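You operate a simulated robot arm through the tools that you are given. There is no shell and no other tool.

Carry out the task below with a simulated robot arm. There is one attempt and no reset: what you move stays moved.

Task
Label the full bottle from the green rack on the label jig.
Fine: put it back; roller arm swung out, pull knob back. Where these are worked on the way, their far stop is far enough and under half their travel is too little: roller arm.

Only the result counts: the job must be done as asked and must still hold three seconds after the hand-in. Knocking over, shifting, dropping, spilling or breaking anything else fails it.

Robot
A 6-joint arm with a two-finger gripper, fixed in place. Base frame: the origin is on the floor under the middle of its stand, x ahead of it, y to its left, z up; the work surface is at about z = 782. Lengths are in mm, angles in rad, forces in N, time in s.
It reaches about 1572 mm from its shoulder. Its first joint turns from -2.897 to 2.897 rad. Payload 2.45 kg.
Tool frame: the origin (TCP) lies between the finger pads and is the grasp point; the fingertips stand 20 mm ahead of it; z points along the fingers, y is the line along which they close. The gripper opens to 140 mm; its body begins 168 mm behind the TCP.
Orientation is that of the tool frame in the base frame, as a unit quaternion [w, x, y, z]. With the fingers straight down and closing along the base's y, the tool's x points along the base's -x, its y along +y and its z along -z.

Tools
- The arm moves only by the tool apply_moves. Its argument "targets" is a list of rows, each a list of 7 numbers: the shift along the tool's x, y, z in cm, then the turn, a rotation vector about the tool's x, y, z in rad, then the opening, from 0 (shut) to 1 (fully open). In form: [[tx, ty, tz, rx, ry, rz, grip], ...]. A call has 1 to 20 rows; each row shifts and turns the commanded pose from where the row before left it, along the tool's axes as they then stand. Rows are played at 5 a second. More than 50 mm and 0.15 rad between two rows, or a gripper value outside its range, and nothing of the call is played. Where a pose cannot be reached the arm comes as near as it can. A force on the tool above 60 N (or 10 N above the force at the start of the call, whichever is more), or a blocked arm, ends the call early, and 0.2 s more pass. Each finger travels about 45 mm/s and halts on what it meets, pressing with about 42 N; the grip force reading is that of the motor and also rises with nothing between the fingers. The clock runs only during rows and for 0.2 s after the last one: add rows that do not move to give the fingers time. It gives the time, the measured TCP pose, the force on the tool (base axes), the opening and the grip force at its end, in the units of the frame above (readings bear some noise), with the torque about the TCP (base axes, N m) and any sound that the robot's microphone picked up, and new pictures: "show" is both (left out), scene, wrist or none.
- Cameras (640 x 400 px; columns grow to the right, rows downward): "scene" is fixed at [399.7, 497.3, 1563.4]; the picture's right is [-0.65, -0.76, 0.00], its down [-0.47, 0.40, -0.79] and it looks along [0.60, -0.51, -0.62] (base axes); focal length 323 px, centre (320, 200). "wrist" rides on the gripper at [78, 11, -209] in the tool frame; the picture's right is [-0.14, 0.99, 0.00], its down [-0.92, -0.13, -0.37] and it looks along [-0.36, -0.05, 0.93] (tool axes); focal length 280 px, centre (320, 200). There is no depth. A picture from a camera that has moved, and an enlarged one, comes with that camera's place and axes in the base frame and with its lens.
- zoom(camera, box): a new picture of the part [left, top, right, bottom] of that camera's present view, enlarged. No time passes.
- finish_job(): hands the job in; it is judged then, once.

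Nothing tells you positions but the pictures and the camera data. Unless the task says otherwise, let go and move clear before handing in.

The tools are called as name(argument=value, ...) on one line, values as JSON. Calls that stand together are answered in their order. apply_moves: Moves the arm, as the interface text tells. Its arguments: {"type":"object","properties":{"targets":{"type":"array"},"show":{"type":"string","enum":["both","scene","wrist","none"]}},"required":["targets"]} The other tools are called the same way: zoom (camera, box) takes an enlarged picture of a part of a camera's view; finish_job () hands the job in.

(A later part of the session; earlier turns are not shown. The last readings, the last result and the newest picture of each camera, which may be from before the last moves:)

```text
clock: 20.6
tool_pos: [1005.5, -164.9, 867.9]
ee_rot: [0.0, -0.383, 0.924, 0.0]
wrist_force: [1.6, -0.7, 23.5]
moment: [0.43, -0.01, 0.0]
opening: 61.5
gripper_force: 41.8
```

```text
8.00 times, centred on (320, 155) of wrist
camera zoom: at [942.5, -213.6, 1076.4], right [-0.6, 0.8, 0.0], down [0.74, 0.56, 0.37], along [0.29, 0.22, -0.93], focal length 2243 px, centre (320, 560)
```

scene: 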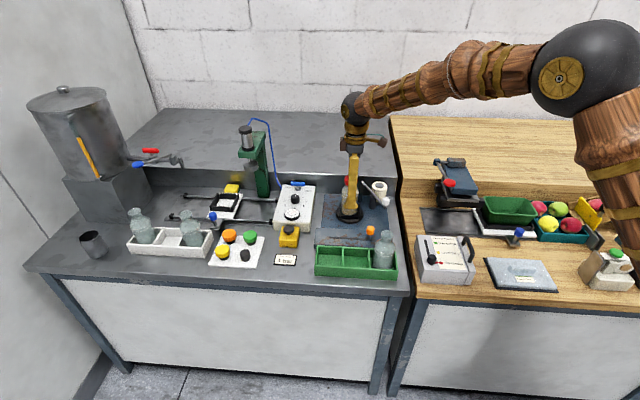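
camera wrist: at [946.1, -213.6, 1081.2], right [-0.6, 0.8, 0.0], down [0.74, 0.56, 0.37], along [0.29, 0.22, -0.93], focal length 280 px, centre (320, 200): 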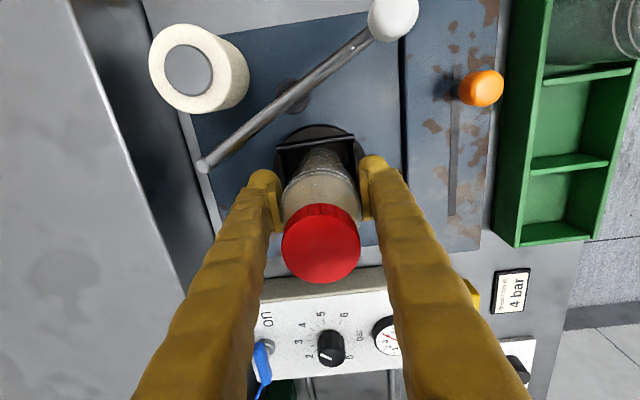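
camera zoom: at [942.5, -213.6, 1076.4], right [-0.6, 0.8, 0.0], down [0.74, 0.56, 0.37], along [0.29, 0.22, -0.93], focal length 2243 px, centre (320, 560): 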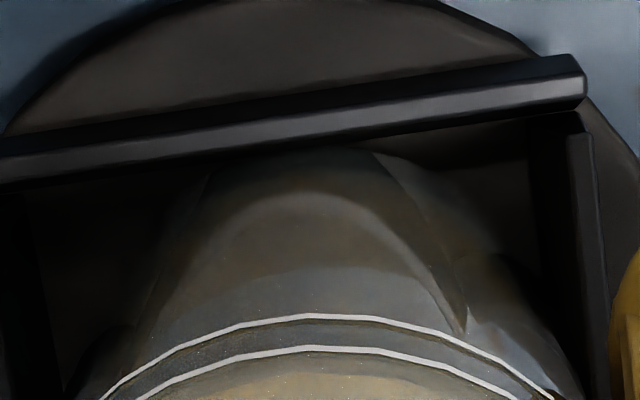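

Side forces are now near zero with a clean vertical reaction, and the base looks about level with the cradle floor, so it appears seated. I'll ease off the down force and open the fingers gently.

apply_moves(targets=[[0, 0, -0.1, 0, 0, 0, 0.3], [0, 0, 0, 0, 0, 0, 0.44], [0, 0, 0, 0, 0, 0, 0.46], [0, 0, 0, 0, 0, 0, 0.48], [0, 0, 0, 0, 0, 0, 0.52], [0, 0, 0, 0, 0, 0, 0.58], [0, 0, 0, 0, 0, 0, 0.65], [0, 0, 0, 0, 0, 0, 0.7], [0, 0, 0, 0, 0, 0, 0.7], [0, 0, 0, 0, 0, 0, 0.7]])

zoom(camera="scene", box=[325, 160, 385, 225])

zoom(camera="wrist", box=[260, 100, 380, 200])

```text
clock: 22.8
tool_pos: [1006.0, -165.5, 868.7]
ee_rot: [-0.001, -0.383, 0.924, 0.0]
wrist_force: [0.7, 0.6, 0.1]
moment: [0.01, 0.0, -0.06]
opening: 98.1
gripper_force: 0.1
camera wrist: at [942.7, -213.6, 1076.7], right [-0.6, 0.8, 0.0], down [0.74, 0.56, 0.37], along [0.29, 0.22, -0.93], focal length 280 px, centre (320, 200)
```

scene: 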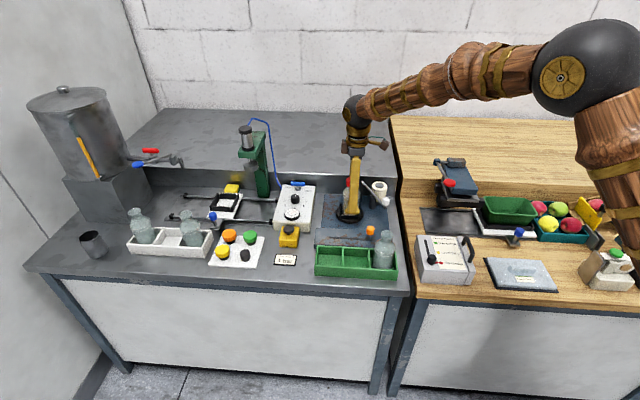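
wrist: 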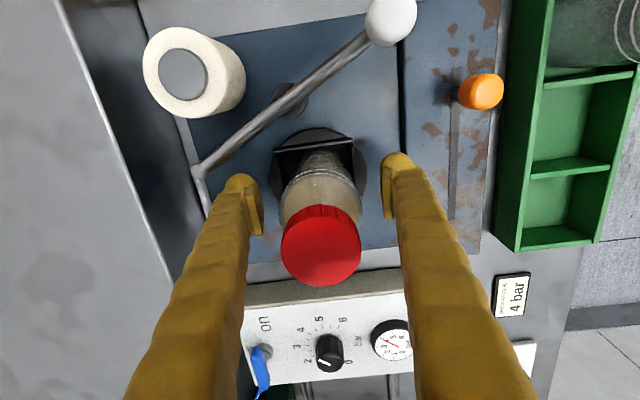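

```text
6.15 times, centred on (355, 192) of scene
camera zoom: at [399.7, 497.3, 1563.4], right [-0.65, -0.76, 0.0], down [-0.47, 0.4, -0.79], along [0.6, -0.51, -0.62], focal length 1988 px, centre (105, 246)
```

zoom: 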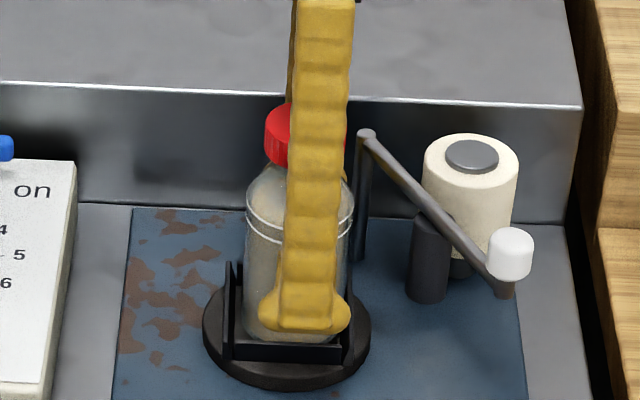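

```text
4.00 times, centred on (320, 150) of wrist
camera zoom: at [942.7, -213.6, 1076.7], right [-0.6, 0.8, 0.0], down [0.74, 0.56, 0.37], along [0.29, 0.22, -0.93], focal length 1122 px, centre (320, 400)
```

zoom: 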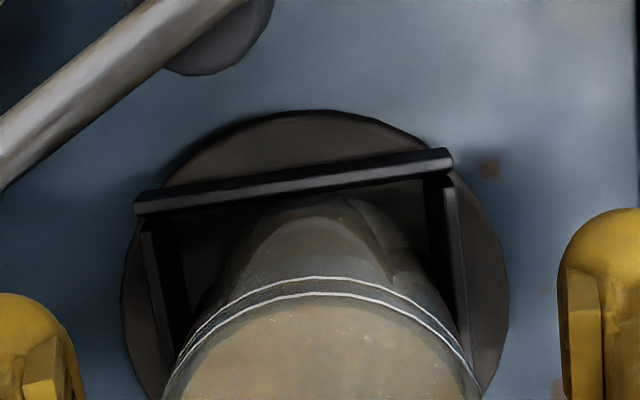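

The bottle stands upright in the cradle after release. I'll rise straight up and back off to look at it.

apply_moves(targets=[[0, 0, -1.5, 0, 0, 0, 0.8], [0, 0, -3.5, 0, 0, 0, 0.8], [0, 0, -4, 0, 0, 0, 0.8], [0, 0, -4, 0, 0, 0, 0.8], [0, 0, -4, 0, 0, 0, 0.8], [0, 0, 0, 0, 0, 0, 0.8]])

zoom(camera="scene", box=[325, 160, 385, 225])

zoom(camera="wrist", box=[200, 40, 440, 220])

```text
clock: 24.2
tool_pos: [1002.2, -165.3, 1037.5]
ee_rot: [0.0, -0.383, 0.924, 0.0]
wrist_force: [0.1, -0.1, 0.0]
moment: [-0.02, -0.04, -0.02]
opening: 111.9
gripper_force: 0.0
camera wrist: at [940.7, -213.9, 1246.2], right [-0.6, 0.8, 0.0], down [0.74, 0.56, 0.37], along [0.29, 0.22, -0.93], focal length 280 px, centre (320, 200)
```

scene: 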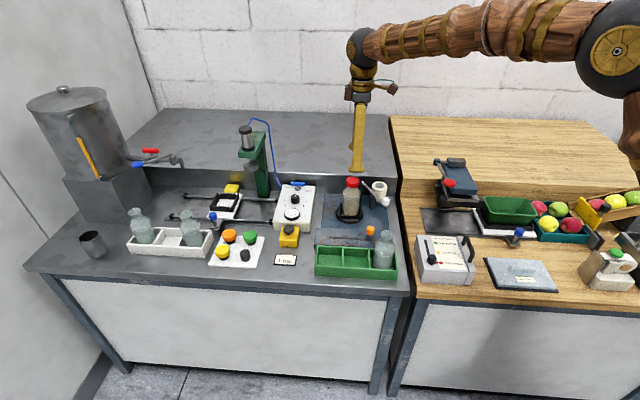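
wrist: 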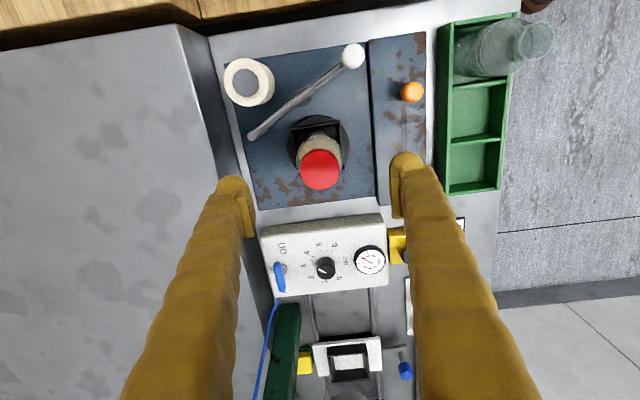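

```text
6.15 times, centred on (355, 192) of scene
camera zoom: at [399.7, 497.3, 1563.4], right [-0.65, -0.76, 0.0], down [-0.47, 0.4, -0.79], along [0.6, -0.51, -0.62], focal length 1988 px, centre (105, 246)
```

zoom: 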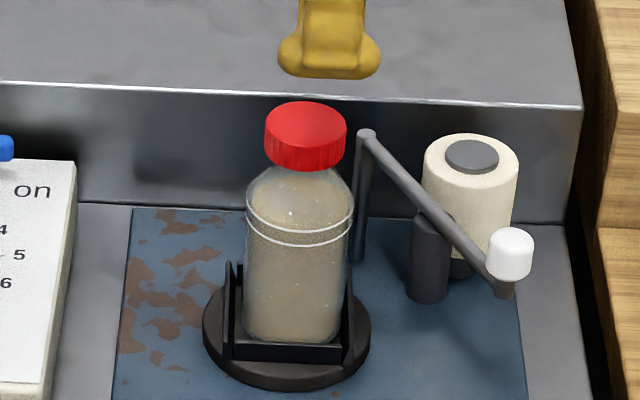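

```text
2.22 times, centred on (320, 130) of wrist
camera zoom: at [940.7, -213.9, 1246.2], right [-0.6, 0.8, 0.0], down [0.74, 0.56, 0.37], along [0.29, 0.22, -0.93], focal length 623 px, centre (320, 356)
```

zoom: 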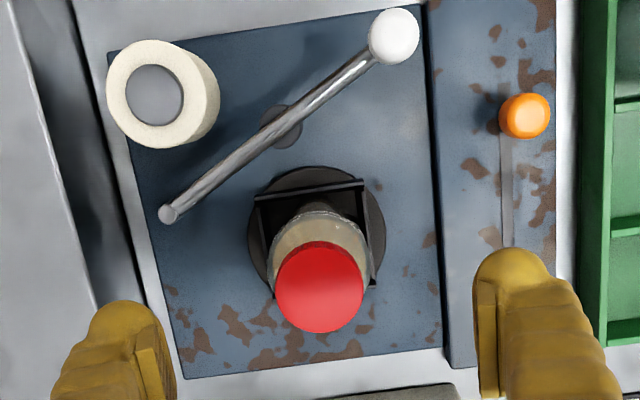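

zoom(camera="scene", box=[335, 192, 371, 220])

zoom(camera="wrist", box=[285, 100, 355, 160])

```text
14.29 times, centred on (353, 206) of scene
camera zoom: at [399.7, 497.3, 1563.4], right [-0.65, -0.76, 0.0], down [-0.47, 0.4, -0.79], along [0.6, -0.51, -0.62], focal length 4615 px, centre (-151, 114)
```

zoom: 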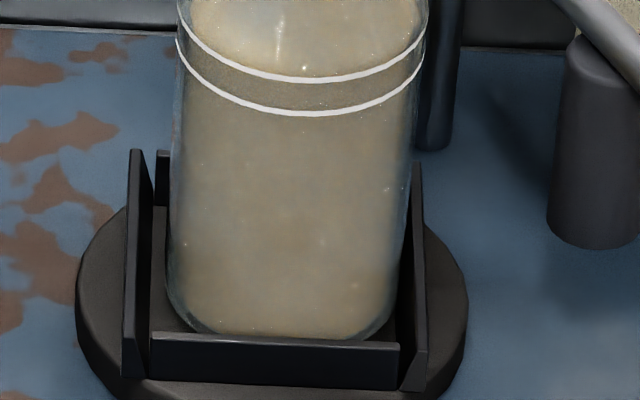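

```text
6.67 times, centred on (320, 130) of wrist
camera zoom: at [940.7, -213.9, 1246.2], right [-0.6, 0.8, 0.0], down [0.74, 0.56, 0.37], along [0.29, 0.22, -0.93], focal length 1869 px, centre (320, 667)
```

zoom: 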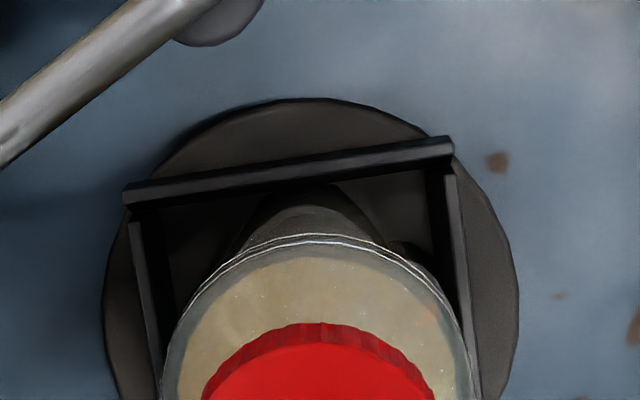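

The bottle stands square and upright in the cradle. Next is the roller arm: its pivot is near (1035, -249) and the white ball near (890, -205, 904), so it swings left toward the bottle. I'll turn the gripper to close along the bench and look from above the ball.

apply_moves(targets=[[0, 0, -1.5, 0, 0, 0.1428, 0.8], [0, 0, -1.5, 0, 0, 0.1428, 0.8], [0, 0, 0, 0, 0, 0.1428, 0.6], [0, 0, 0, 0, 0, 0.1428, 0.5], [0, 0, 0, 0, 0, 0.1428, 0.4], [0, 0, 0, 0, 0, 0.1428, 0.4], [0, 0, 0, 0, 0, 0.1428, 0.4], [0, 0, 0, 0, 0, 0.1428, 0.4], [0, 0, 0, 0, 0, 0.1428, 0.4], [0, 0, 0, 0, 0, 0.1428, 0.4], [0, 0, 0, 0, 0, 0.1428, 0.4], [0, 0, 0, 0, 0, 0, 0.4]])

```text
clock: 26.8
tool_pos: [1004.4, -167.2, 1068.0]
ee_rot: [-0.001, 0.383, 0.924, -0.001]
wrist_force: [0.5, 0.5, -0.5]
moment: [0.0, 0.02, 0.0]
opening: 56.0
gripper_force: 0.0
camera wrist: at [957.4, -103.3, 1275.6], right [0.8, 0.6, 0.0], down [0.56, -0.74, 0.37], along [0.22, -0.29, -0.93], focal length 280 px, centre (320, 200)
```

scene: 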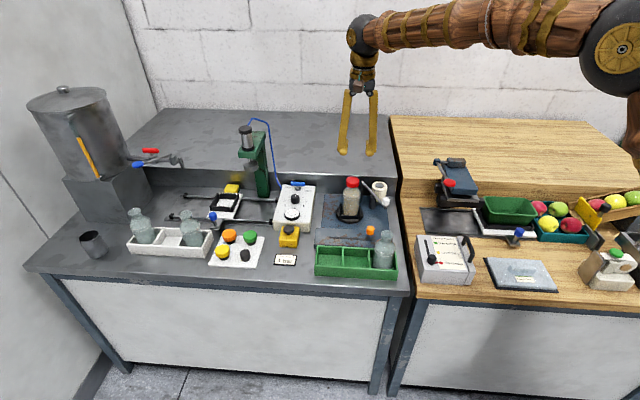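
wrist: 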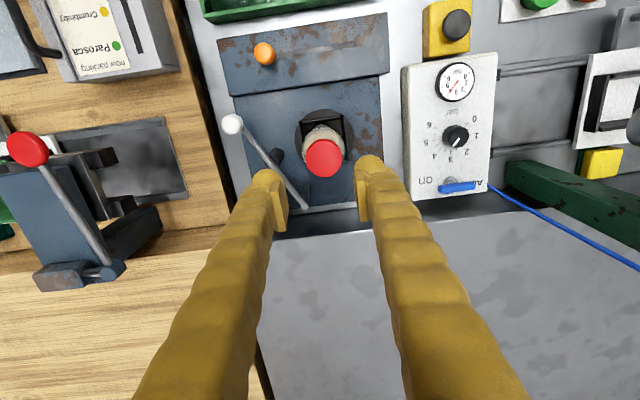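

The bottle sits at about e1 = 596, e2 = 827, as planned. Now I'll move above the white ball of the roller arm.

apply_moves(targets=[[1.8, -3.58, 1.5, 0, 0, 0, 0.4], [1.8, -3.58, 1.5, 0, 0, 0, 0.4], [1.78, -3.58, 1.5, 0, 0, 0, 0.4], [0, 0, 0, 0, 0, 0, 0.4]])

zoom(camera="wrist", box=[250, 90, 490, 240])

```text
clock: 27.8
tool_pos: [889.2, -204.1, 1019.8]
ee_rot: [0.0, 0.383, 0.924, 0.0]
wrist_force: [-0.1, -0.1, -0.5]
moment: [0.01, -0.02, 0.0]
opening: 56.0
gripper_force: 0.0
camera wrist: at [842.1, -140.9, 1229.4], right [0.8, 0.6, 0.0], down [0.56, -0.74, 0.37], along [0.22, -0.29, -0.93], focal length 280 px, centre (320, 200)
```

scene: 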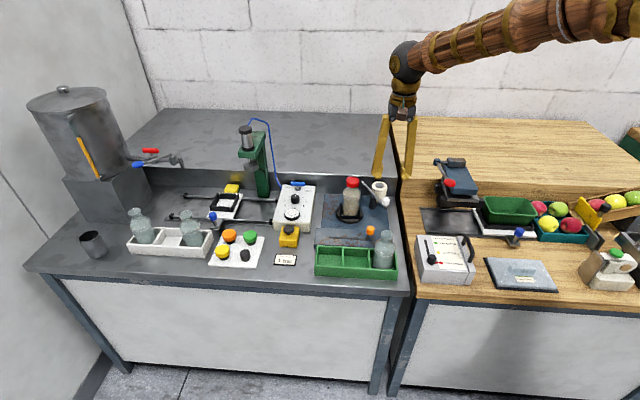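
wrist: 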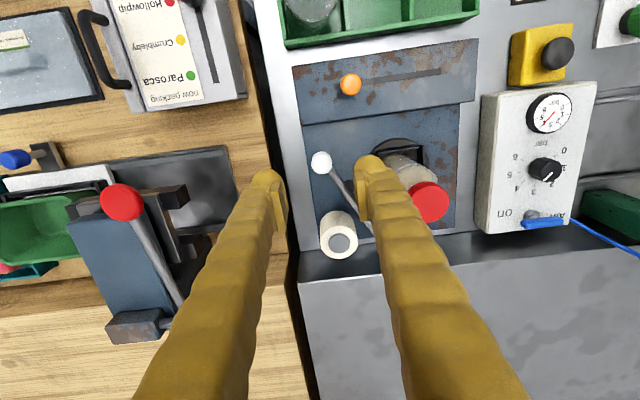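

```text
2.67 times, centred on (370, 165) of wrist
camera zoom: at [842.1, -140.9, 1229.4], right [0.8, 0.6, 0.0], down [0.56, -0.74, 0.37], along [0.22, -0.29, -0.93], focal length 748 px, centre (187, 293)
```

zoom: 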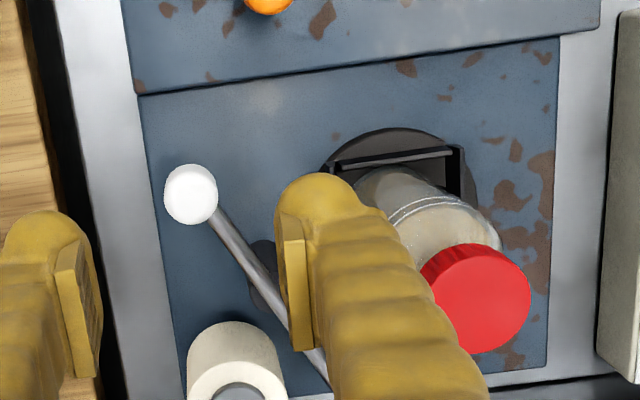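

The ball is exactly under the gripper. I'll lower with a finger on each side of it, then close to a loose cage of about 36 mm.

apply_moves(targets=[[0, 0, 3.5, 0, 0, 0, 0.4], [0, 0, 3.5, 0, 0, 0, 0.4], [0, 0, 3.0, 0, 0, 0, 0.4], [0, 0, 1.7, 0, 0, 0, 0.4], [0, 0, 0, 0, 0, 0, 0.26], [0, 0, 0, 0, 0, 0, 0.26], [0, 0, 0, 0, 0, 0, 0.26]])

zoom(camera="wrist", box=[240, 120, 420, 260])

zoom(camera="scene", box=[335, 150, 425, 230])

```text
clock: 29.4
tool_pos: [889.4, -205.4, 907.0]
ee_rot: [0.0, 0.382, 0.924, 0.0]
wrist_force: [1.0, -0.5, -0.2]
moment: [-0.01, 0.02, -0.01]
opening: 36.3
gripper_force: 0.1
camera wrist: at [842.8, -141.8, 1115.1], right [0.8, 0.6, 0.0], down [0.56, -0.74, 0.37], along [0.22, -0.29, -0.93], focal length 280 px, centre (320, 200)
```

scene: 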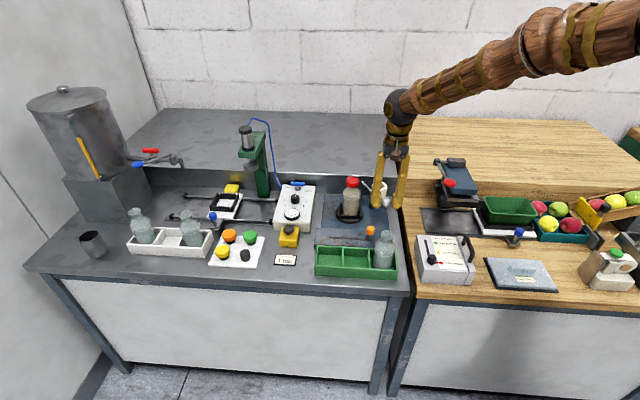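
wrist: 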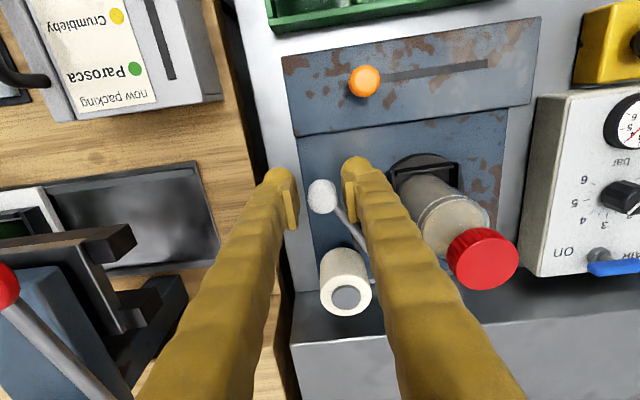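

```text
2.86 times, centred on (330, 190) of wrist
camera zoom: at [842.8, -141.8, 1115.1], right [0.8, 0.6, 0.0], down [0.56, -0.74, 0.37], along [0.22, -0.29, -0.93], focal length 801 px, centre (291, 229)
```

zoom: 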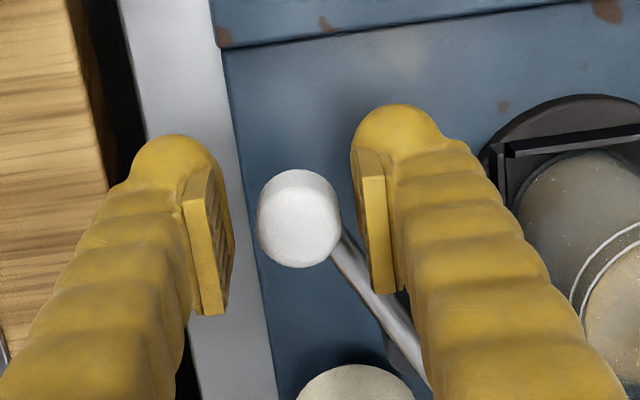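

```text
5.00 times, centred on (380, 190) of scene
camera zoom: at [399.7, 497.3, 1563.4], right [-0.65, -0.76, 0.0], down [-0.47, 0.4, -0.79], along [0.6, -0.51, -0.62], focal length 1615 px, centre (20, 250)
```

zoom: 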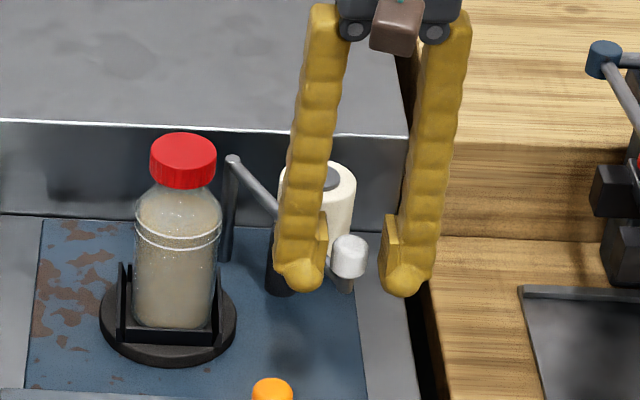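

The ball sits loosely between the pads. I'll swing the arm toward the bottle along its arc in small steps.

apply_moves(targets=[[0.2, 0.8, 0, 0, 0, 0, 0.26], [0.23, 0.9, 0, 0, 0, 0, 0.26], [0.4, 0.99, 0, 0, 0, 0, 0.26], [0.32, 1.0, 0, 0, 0, 0, 0.26], [0, 0, 0, 0, 0, 0, 0.26]])

zoom(camera="wrist", box=[240, 120, 420, 260])

zoom(camera="scene", box=[335, 150, 425, 230])

```text
clock: 30.6
tool_pos: [908.4, -171.5, 906.6]
ee_rot: [-0.001, 0.382, 0.924, 0.0]
wrist_force: [-1.3, 0.0, -0.3]
moment: [0.01, 0.02, -0.03]
opening: 36.9
gripper_force: 0.3
camera wrist: at [861.1, -107.3, 1114.7], right [0.8, 0.6, 0.0], down [0.56, -0.74, 0.37], along [0.22, -0.29, -0.93], focal length 280 px, centre (320, 200)
```

scene: 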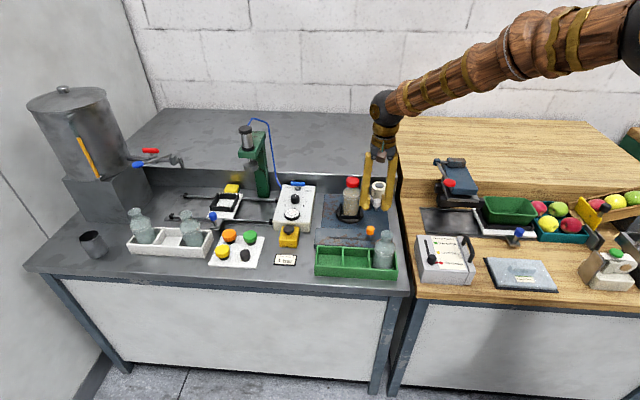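
wrist: 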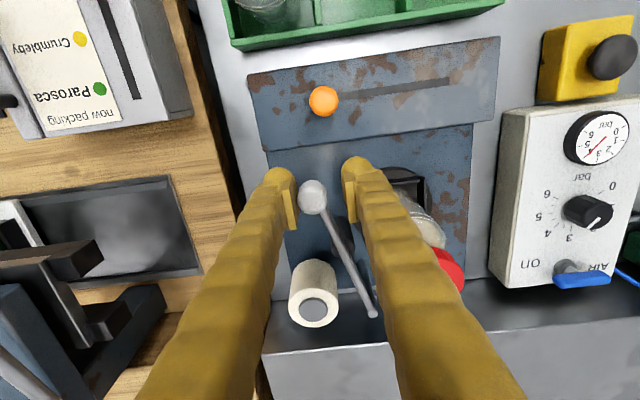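

```text
2.86 times, centred on (330, 190) of wrist
camera zoom: at [861.1, -107.3, 1114.7], right [0.8, 0.6, 0.0], down [0.56, -0.74, 0.37], along [0.22, -0.29, -0.93], focal length 801 px, centre (291, 229)
```

zoom: 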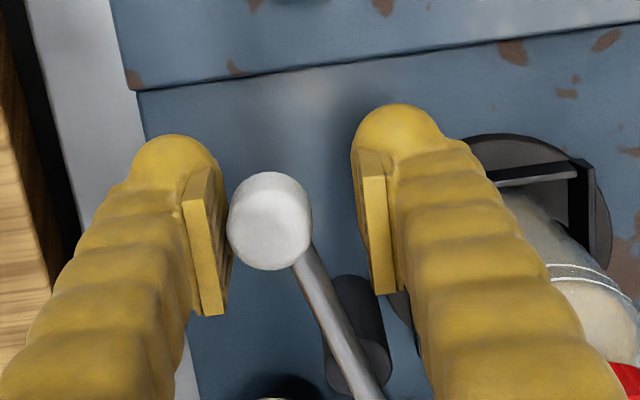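

```text
5.00 times, centred on (380, 190) of scene
camera zoom: at [399.7, 497.3, 1563.4], right [-0.65, -0.76, 0.0], down [-0.47, 0.4, -0.79], along [0.6, -0.51, -0.62], focal length 1615 px, centre (20, 250)
```

zoom: 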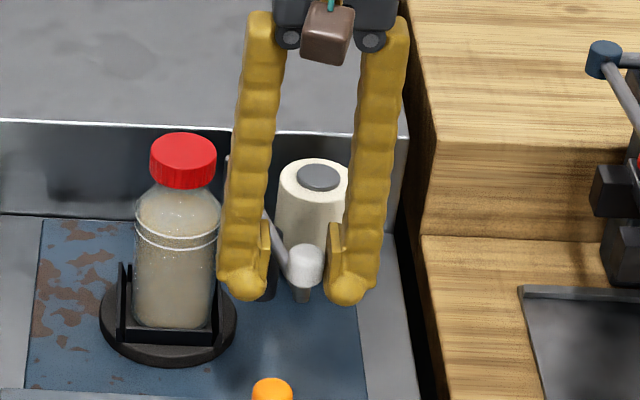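

The arm moves freely with almost no force. I'll continue the swing toward its stop or the bottle.

apply_moves(targets=[[0.3, 1.0, 0, 0, 0, 0, 0.26], [0.2, 1.0, 0, 0, 0, 0, 0.26], [0, 0, 0, 0, 0, 0, 0.26]])

zoom(camera="wrist", box=[240, 120, 420, 260])

zoom(camera="scene", box=[335, 150, 425, 230])

```text
clock: 31.4
tool_pos: [918.8, -151.1, 907.3]
ee_rot: [0.0, 0.383, 0.924, 0.0]
wrist_force: [0.9, -0.2, -0.9]
moment: [-0.01, 0.0, 0.01]
opening: 37.0
gripper_force: 0.2
camera wrist: at [871.7, -89.7, 1114.6], right [0.8, 0.6, 0.0], down [0.56, -0.74, 0.37], along [0.22, -0.29, -0.93], focal length 280 px, centre (320, 200)
```

scene: 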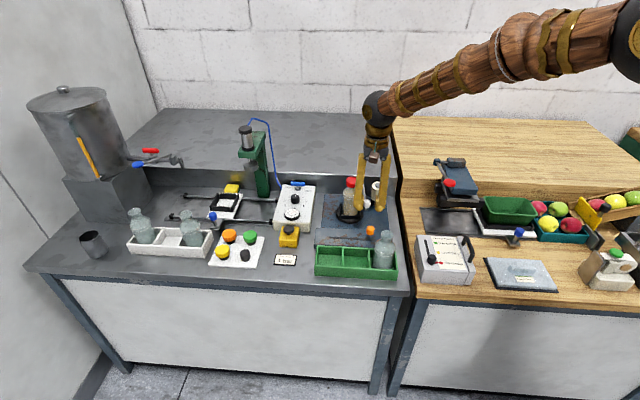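
wrist: 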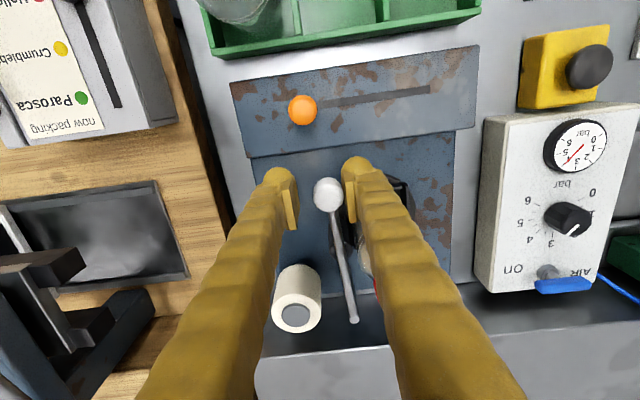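

```text
2.86 times, centred on (330, 190) of wrist
camera zoom: at [871.7, -89.7, 1114.6], right [0.8, 0.6, 0.0], down [0.56, -0.74, 0.37], along [0.22, -0.29, -0.93], focal length 801 px, centre (291, 229)
```

zoom: 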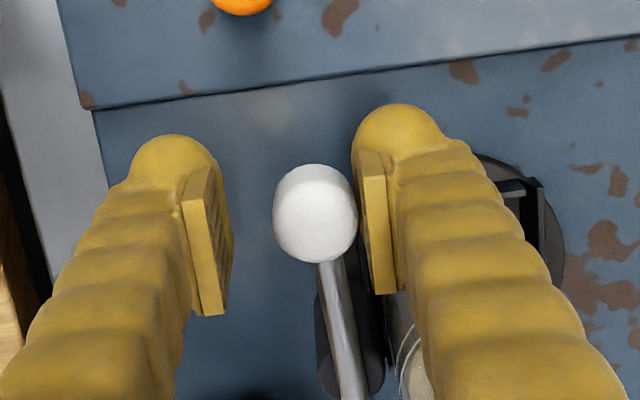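

```text
5.00 times, centred on (380, 190) of scene
camera zoom: at [399.7, 497.3, 1563.4], right [-0.65, -0.76, 0.0], down [-0.47, 0.4, -0.79], along [0.6, -0.51, -0.62], focal length 1615 px, centre (20, 250)
```

zoom: 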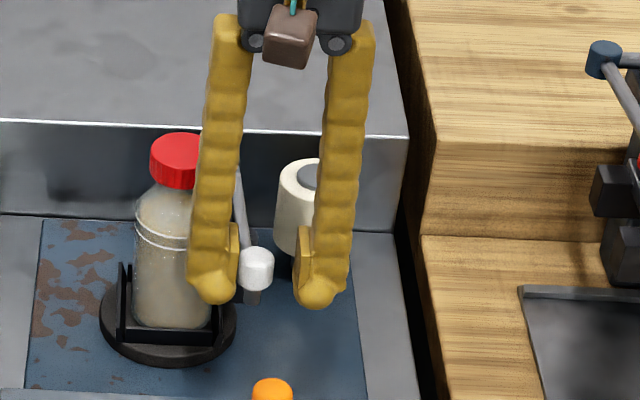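

The ball swung ahead by itself to the far side of the cage, and the roller seems to be at the bottle. I'll follow it up and push gently to make sure it is at its stop.

apply_moves(targets=[[0.1, 0.6, 0, 0, 0, 0, 0.26], [0, 0.6, 0, 0, 0, 0, 0.26], [0, 0.2, 0, 0, 0, 0, 0.26], [0, 0, 0, 0, 0, 0, 0.26]])

zoom(camera="wrist", box=[240, 120, 420, 260])

zoom(camera="scene", box=[325, 160, 385, 225])

```text
clock: 32.4
tool_pos: [927.4, -141.3, 905.7]
ee_rot: [0.0, 0.383, 0.924, 0.001]
wrist_force: [-0.3, -0.4, 0.1]
moment: [0.0, -0.02, 0.04]
opening: 36.2
gripper_force: 0.1
camera wrist: at [881.1, -79.0, 1114.5], right [0.8, 0.6, 0.0], down [0.56, -0.74, 0.37], along [0.22, -0.29, -0.93], focal length 280 px, centre (320, 200)
```

scene: 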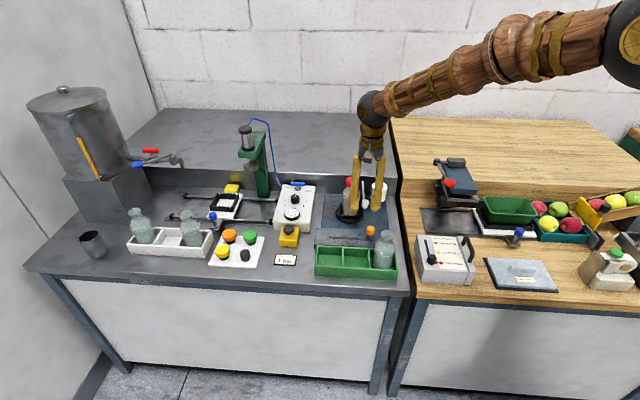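
wrist: 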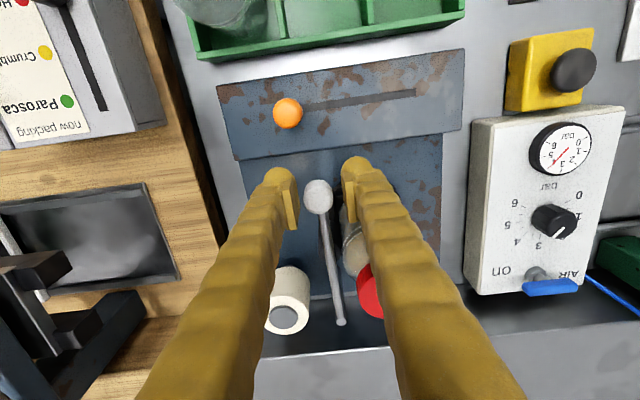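

```text
2.86 times, centred on (330, 190) of wrist
camera zoom: at [881.1, -79.0, 1114.5], right [0.8, 0.6, 0.0], down [0.56, -0.74, 0.37], along [0.22, -0.29, -0.93], focal length 801 px, centre (291, 229)
```

zoom: 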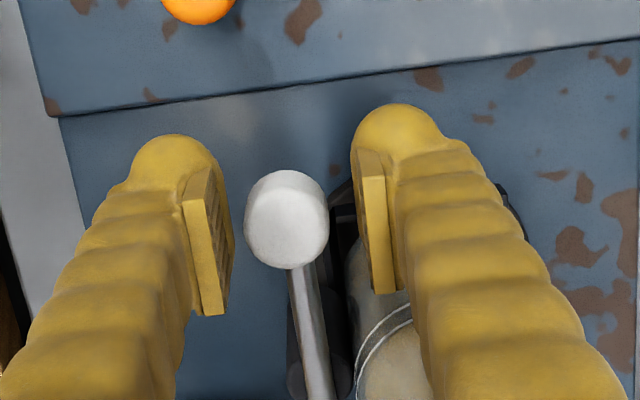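

```text
6.15 times, centred on (355, 192) of scene
camera zoom: at [399.7, 497.3, 1563.4], right [-0.65, -0.76, 0.0], down [-0.47, 0.4, -0.79], along [0.6, -0.51, -0.62], focal length 1988 px, centre (105, 246)
```

zoom: 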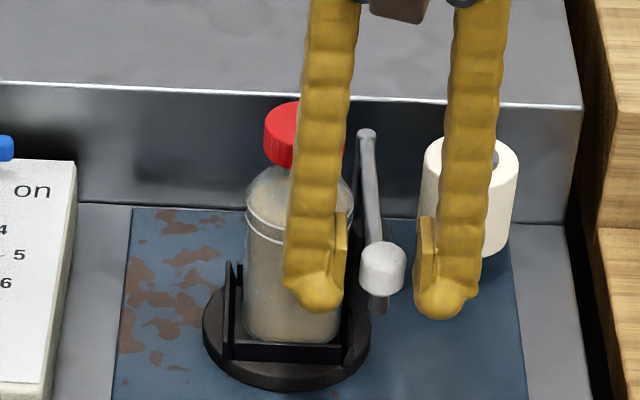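

apply_moves(targets=[[0, 0.3, 0, 0, 0, 0, 0.26], [0, 0.2, 0, 0, 0, 0, 0.26], [0, 0, 0, 0, 0, 0, 0.26], [0, 0, 0, 0, 0, 0, 0.26]], show="none")

zoom(camera="wrist", box=[240, 120, 420, 260])

zoom(camera="scene", box=[335, 180, 375, 220])

```text
clock: 33.4
tool_pos: [932.4, -137.5, 906.3]
ee_rot: [0.0, 0.383, 0.924, -0.001]
wrist_force: [-1.1, 0.1, -0.1]
moment: [0.0, 0.03, 0.02]
opening: 37.0
gripper_force: 0.4
```

```text
2.86 times, centred on (330, 190) of wrist
camera zoom: at [884.8, -74.9, 1114.5], right [0.8, 0.6, 0.0], down [0.56, -0.74, 0.37], along [0.22, -0.29, -0.93], focal length 801 px, centre (291, 229)
```

zoom: 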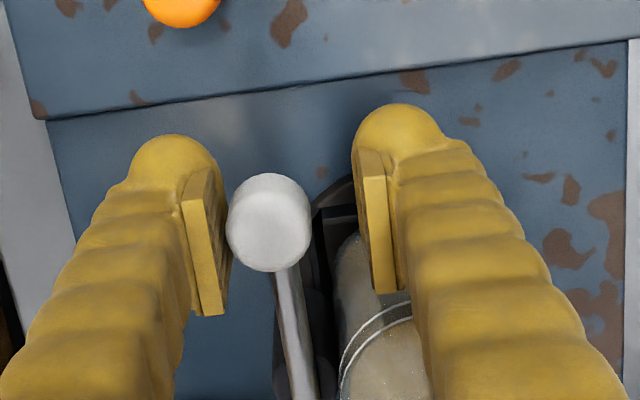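

```text
10.00 times, centred on (355, 200) of scene
camera zoom: at [399.7, 497.3, 1563.4], right [-0.65, -0.76, 0.0], down [-0.47, 0.4, -0.79], along [0.6, -0.51, -0.62], focal length 3230 px, centre (-30, 200)
```

zoom: 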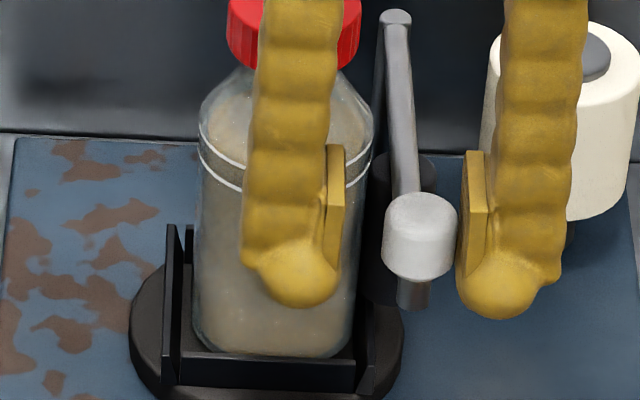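

apply_moves(targets=[[0, 0.2, 0, 0, 0, 0, 0.26], [0, 0.2, 0, 0, 0, 0, 0.26], [0, 0, 0, 0, 0, 0, 0.26]], show="none")

zoom(camera="wrist", box=[240, 120, 420, 260])

zoom(camera="scene", box=[335, 180, 375, 220])

```text
clock: 34.2
tool_pos: [934.0, -135.2, 905.8]
ee_rot: [0.0, 0.383, 0.924, 0.0]
wrist_force: [-0.7, -1.0, -0.1]
moment: [-0.01, 0.01, -0.03]
opening: 36.9
gripper_force: 0.4
```

```text
2.86 times, centred on (330, 190) of wrist
camera zoom: at [887.3, -72.1, 1114.2], right [0.8, 0.6, 0.0], down [0.56, -0.74, 0.37], along [0.22, -0.29, -0.93], focal length 801 px, centre (291, 229)
```

zoom: 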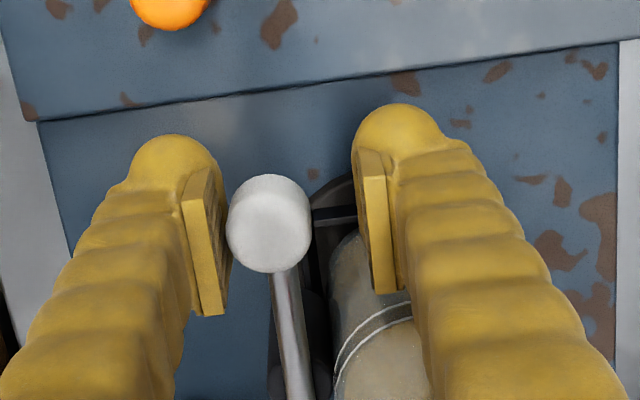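

```text
10.00 times, centred on (355, 200) of scene
camera zoom: at [399.7, 497.3, 1563.4], right [-0.65, -0.76, 0.0], down [-0.47, 0.4, -0.79], along [0.6, -0.51, -0.62], focal length 3230 px, centre (-30, 200)
```

zoom: 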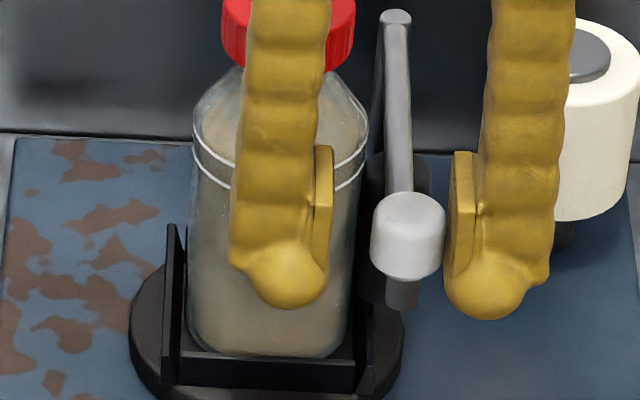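

The roller is against the bottle, which has slid a millimetre or two in the cradle and is still upright, so the arm is fully in. I'll back the pad off the ball, rise, and go to the orange pull knob.

apply_moves(targets=[[0, -0.5, 0, 0, 0, 0, 0.27], [0, 0, -1.5, 0, 0, 0, 0.27], [0, 0, -3, 0, 0, 0, 0.3], [0, 0, -4, 0, 0, 0, 0.4], [3.0, -1.5, -2, 0, 0, 0, 0.4], [3.5, -1.3, 0, 0, 0, 0, 0.4], [0, 0, 0, 0, 0, 0, 0.4]])

zoom(camera="wrist", box=[240, 80, 480, 260])

zoom(camera="scene", box=[325, 160, 405, 240])

```text
clock: 35.8
tool_pos: [866.3, -114.0, 1010.2]
ee_rot: [0.0, 0.383, 0.924, 0.0]
wrist_force: [-1.3, -0.3, 0.1]
moment: [0.03, 0.0, 0.0]
opening: 56.4
gripper_force: 0.0
camera wrist: at [818.8, -51.5, 1218.3], right [0.8, 0.6, 0.0], down [0.56, -0.74, 0.37], along [0.22, -0.29, -0.93], focal length 280 px, centre (320, 200)
```

scene: 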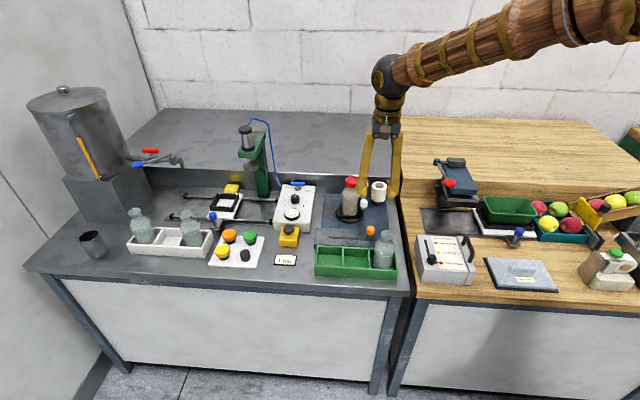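
wrist: 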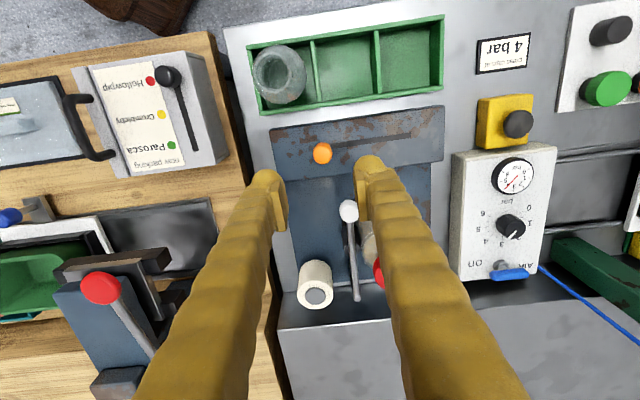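

```text
2.22 times, centred on (360, 170) of wrist
camera zoom: at [818.8, -51.5, 1218.3], right [0.8, 0.6, 0.0], down [0.56, -0.74, 0.37], along [0.22, -0.29, -0.93], focal length 623 px, centre (231, 267)
```

zoom: 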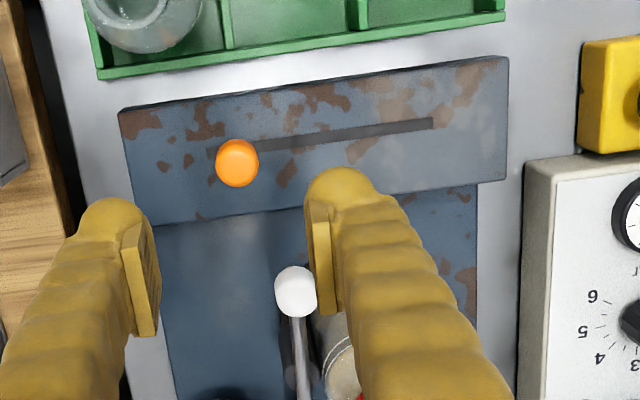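

```text
5.00 times, centred on (365, 200) of scene
camera zoom: at [399.7, 497.3, 1563.4], right [-0.65, -0.76, 0.0], down [-0.47, 0.4, -0.79], along [0.6, -0.51, -0.62], focal length 1615 px, centre (95, 200)
```

zoom: 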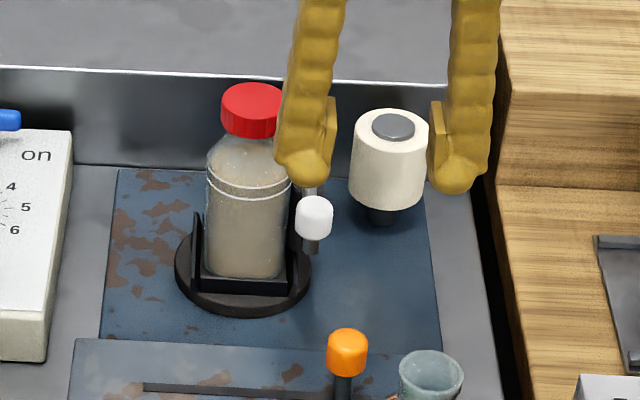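

The roller arm stays in. The orange knob is almost directly under the gripper at about e1 = 535, e2 = 693, z = 848, and its slot runs about 115 mm toward the AIR box. I'll lower over it and cage it.

apply_moves(targets=[[0, 0.3, 3.5, 0, 0, 0, 0.4], [0, 0, 4, 0, 0, 0, 0.4], [0, 0, 4, 0, 0, 0, 0.4], [0, 0, 3.0, 0, 0, 0, 0.4], [0, 0, 1.5, 0, 0, 0, 0.4], [0, 0, 0, 0, 0, 0, 0.24], [0, 0, 0, 0, 0, 0, 0.24], [0, 0, 0, 0, 0, 0, 0.24]])

zoom(camera="wrist", box=[240, 120, 420, 260])

zoom(camera="scene", box=[325, 160, 405, 260])

```text
clock: 37.6
tool_pos: [868.4, -110.1, 851.0]
ee_rot: [-0.001, 0.383, 0.924, 0.0]
wrist_force: [-0.7, 0.3, -1.2]
moment: [-0.01, 0.0, 0.01]
opening: 33.9
gripper_force: 0.0
camera wrist: at [820.5, -47.3, 1059.4], right [0.8, 0.6, 0.0], down [0.56, -0.74, 0.37], along [0.22, -0.29, -0.93], focal length 280 px, centre (320, 200)
```

scene: 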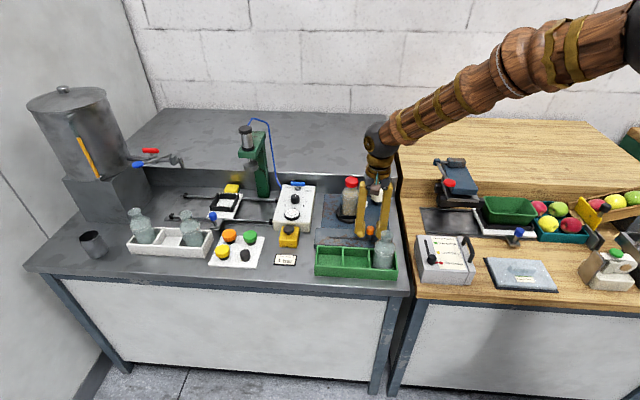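
wrist: 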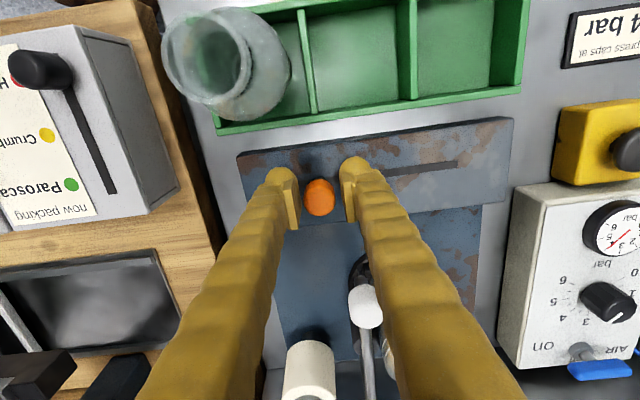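

```text
2.86 times, centred on (330, 190) of wrist
camera zoom: at [820.5, -47.3, 1059.4], right [0.8, 0.6, 0.0], down [0.56, -0.74, 0.37], along [0.22, -0.29, -0.93], focal length 801 px, centre (291, 229)
```

zoom: 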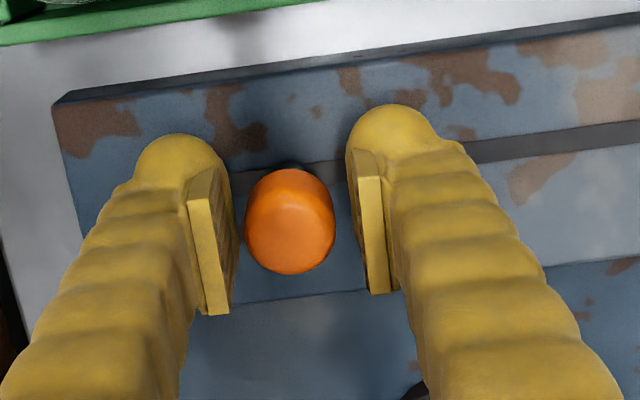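

```text
4.00 times, centred on (365, 210) of scene
camera zoom: at [399.7, 497.3, 1563.4], right [-0.65, -0.76, 0.0], down [-0.47, 0.4, -0.79], along [0.6, -0.51, -0.62], focal length 1292 px, centre (140, 160)
```

zoom: 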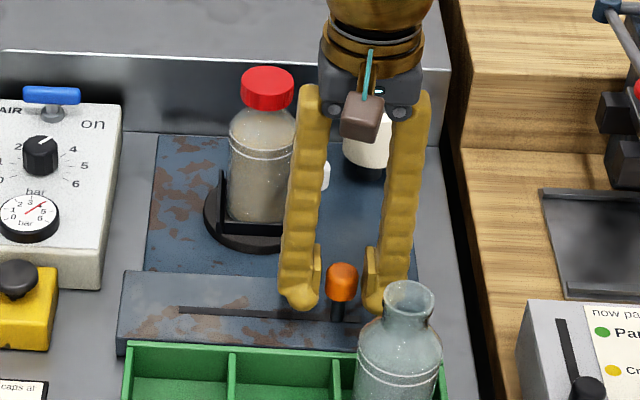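

The knob is centred between the pads. I'll narrow the cage to 28 mm and draw it along the slot, watching the force.

apply_moves(targets=[[0, 0, 0, 0, 0, 0, 0.2], [0, 0, 0, 0, 0, 0, 0.2], [0, 0.6, 0, 0, 0, 0, 0.2], [0, 1.0, 0, 0, 0, 0, 0.2], [0, 1.0, 0, 0, 0, 0, 0.2], [0, 1.0, 0, 0, 0, 0, 0.2], [0, 1.0, 0, 0, 0, 0, 0.2], [0, 1.0, 0, 0, 0, 0, 0.2], [0, 0, 0, 0, 0, 0, 0.2]])

zoom(camera="scene", box=[310, 160, 390, 260])

zoom(camera="wrist", box=[200, 120, 480, 300])

```text
clock: 39.6
tool_pos: [907.6, -70.1, 852.1]
ee_rot: [-0.001, 0.383, 0.924, 0.0]
wrist_force: [0.3, 0.4, -0.5]
moment: [-0.01, 0.0, 0.01]
opening: 28.1
gripper_force: 0.1
camera wrist: at [859.7, -7.7, 1060.4], right [0.8, 0.6, 0.0], down [0.56, -0.74, 0.37], along [0.22, -0.29, -0.93], focal length 280 px, centre (320, 200)
```

scene: 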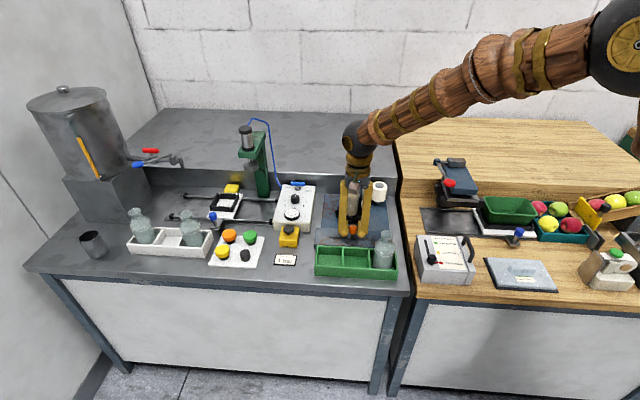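
wrist: 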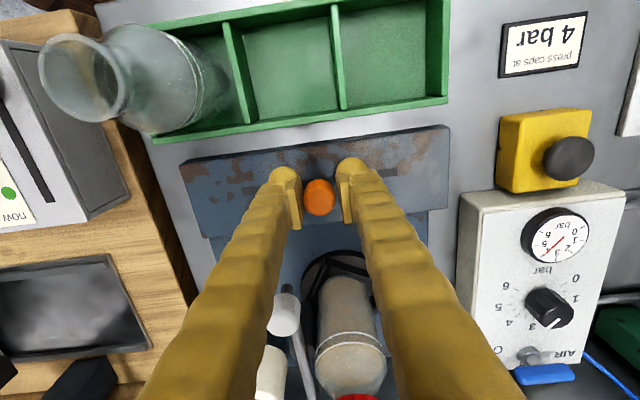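

```text
4.00 times, centred on (350, 210) of scene
camera zoom: at [399.7, 497.3, 1563.4], right [-0.65, -0.76, 0.0], down [-0.47, 0.4, -0.79], along [0.6, -0.51, -0.62], focal length 1292 px, centre (200, 160)
```

zoom: 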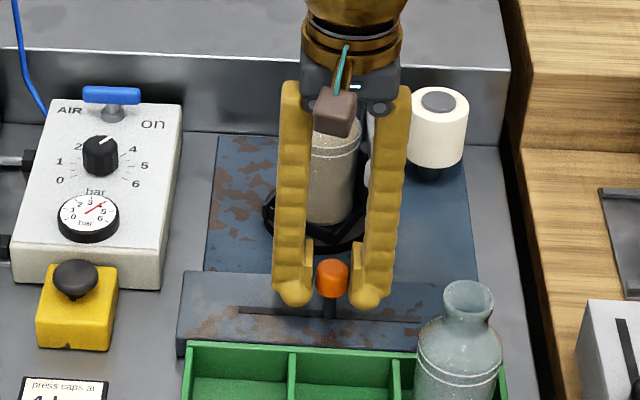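

```text
2.22 times, centred on (340, 210) of wrist
camera zoom: at [859.7, -7.7, 1060.4], right [0.8, 0.6, 0.0], down [0.56, -0.74, 0.37], along [0.22, -0.29, -0.93], focal length 623 px, centre (276, 178)
```

zoom: 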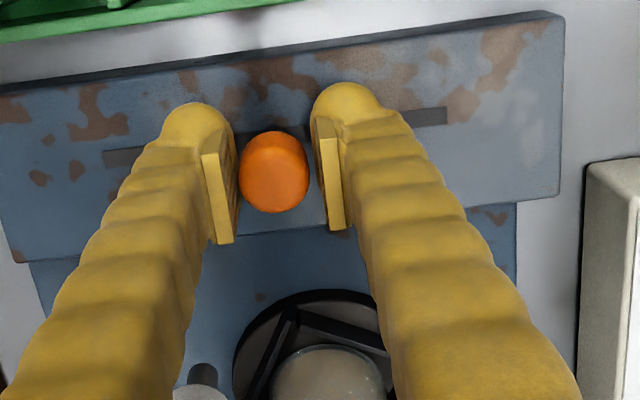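

zoom(camera="wrist", box=[240, 240, 420, 400])

zoom(camera="scene", box=[330, 170, 390, 230])

```text
2.50 times, centred on (330, 320) of wrist
camera zoom: at [859.7, -7.7, 1060.4], right [0.8, 0.6, 0.0], down [0.56, -0.74, 0.37], along [0.22, -0.29, -0.93], focal length 701 px, centre (295, -100)
```

zoom: 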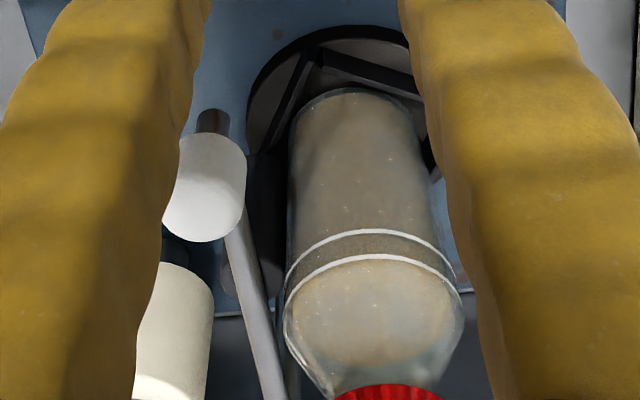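

```text
6.67 times, centred on (360, 200) of scene
camera zoom: at [399.7, 497.3, 1563.4], right [-0.65, -0.76, 0.0], down [-0.47, 0.4, -0.79], along [0.6, -0.51, -0.62], focal length 2154 px, centre (53, 200)
```

zoom: 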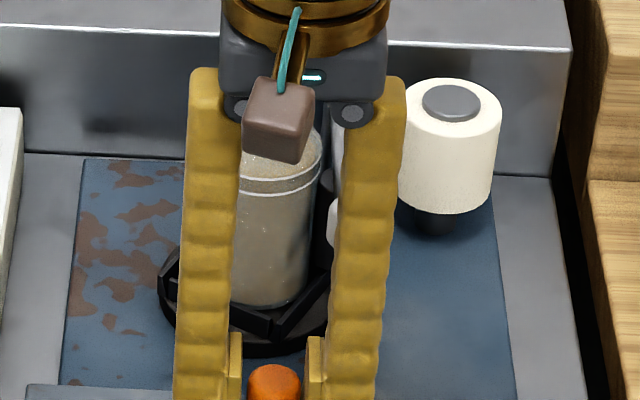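

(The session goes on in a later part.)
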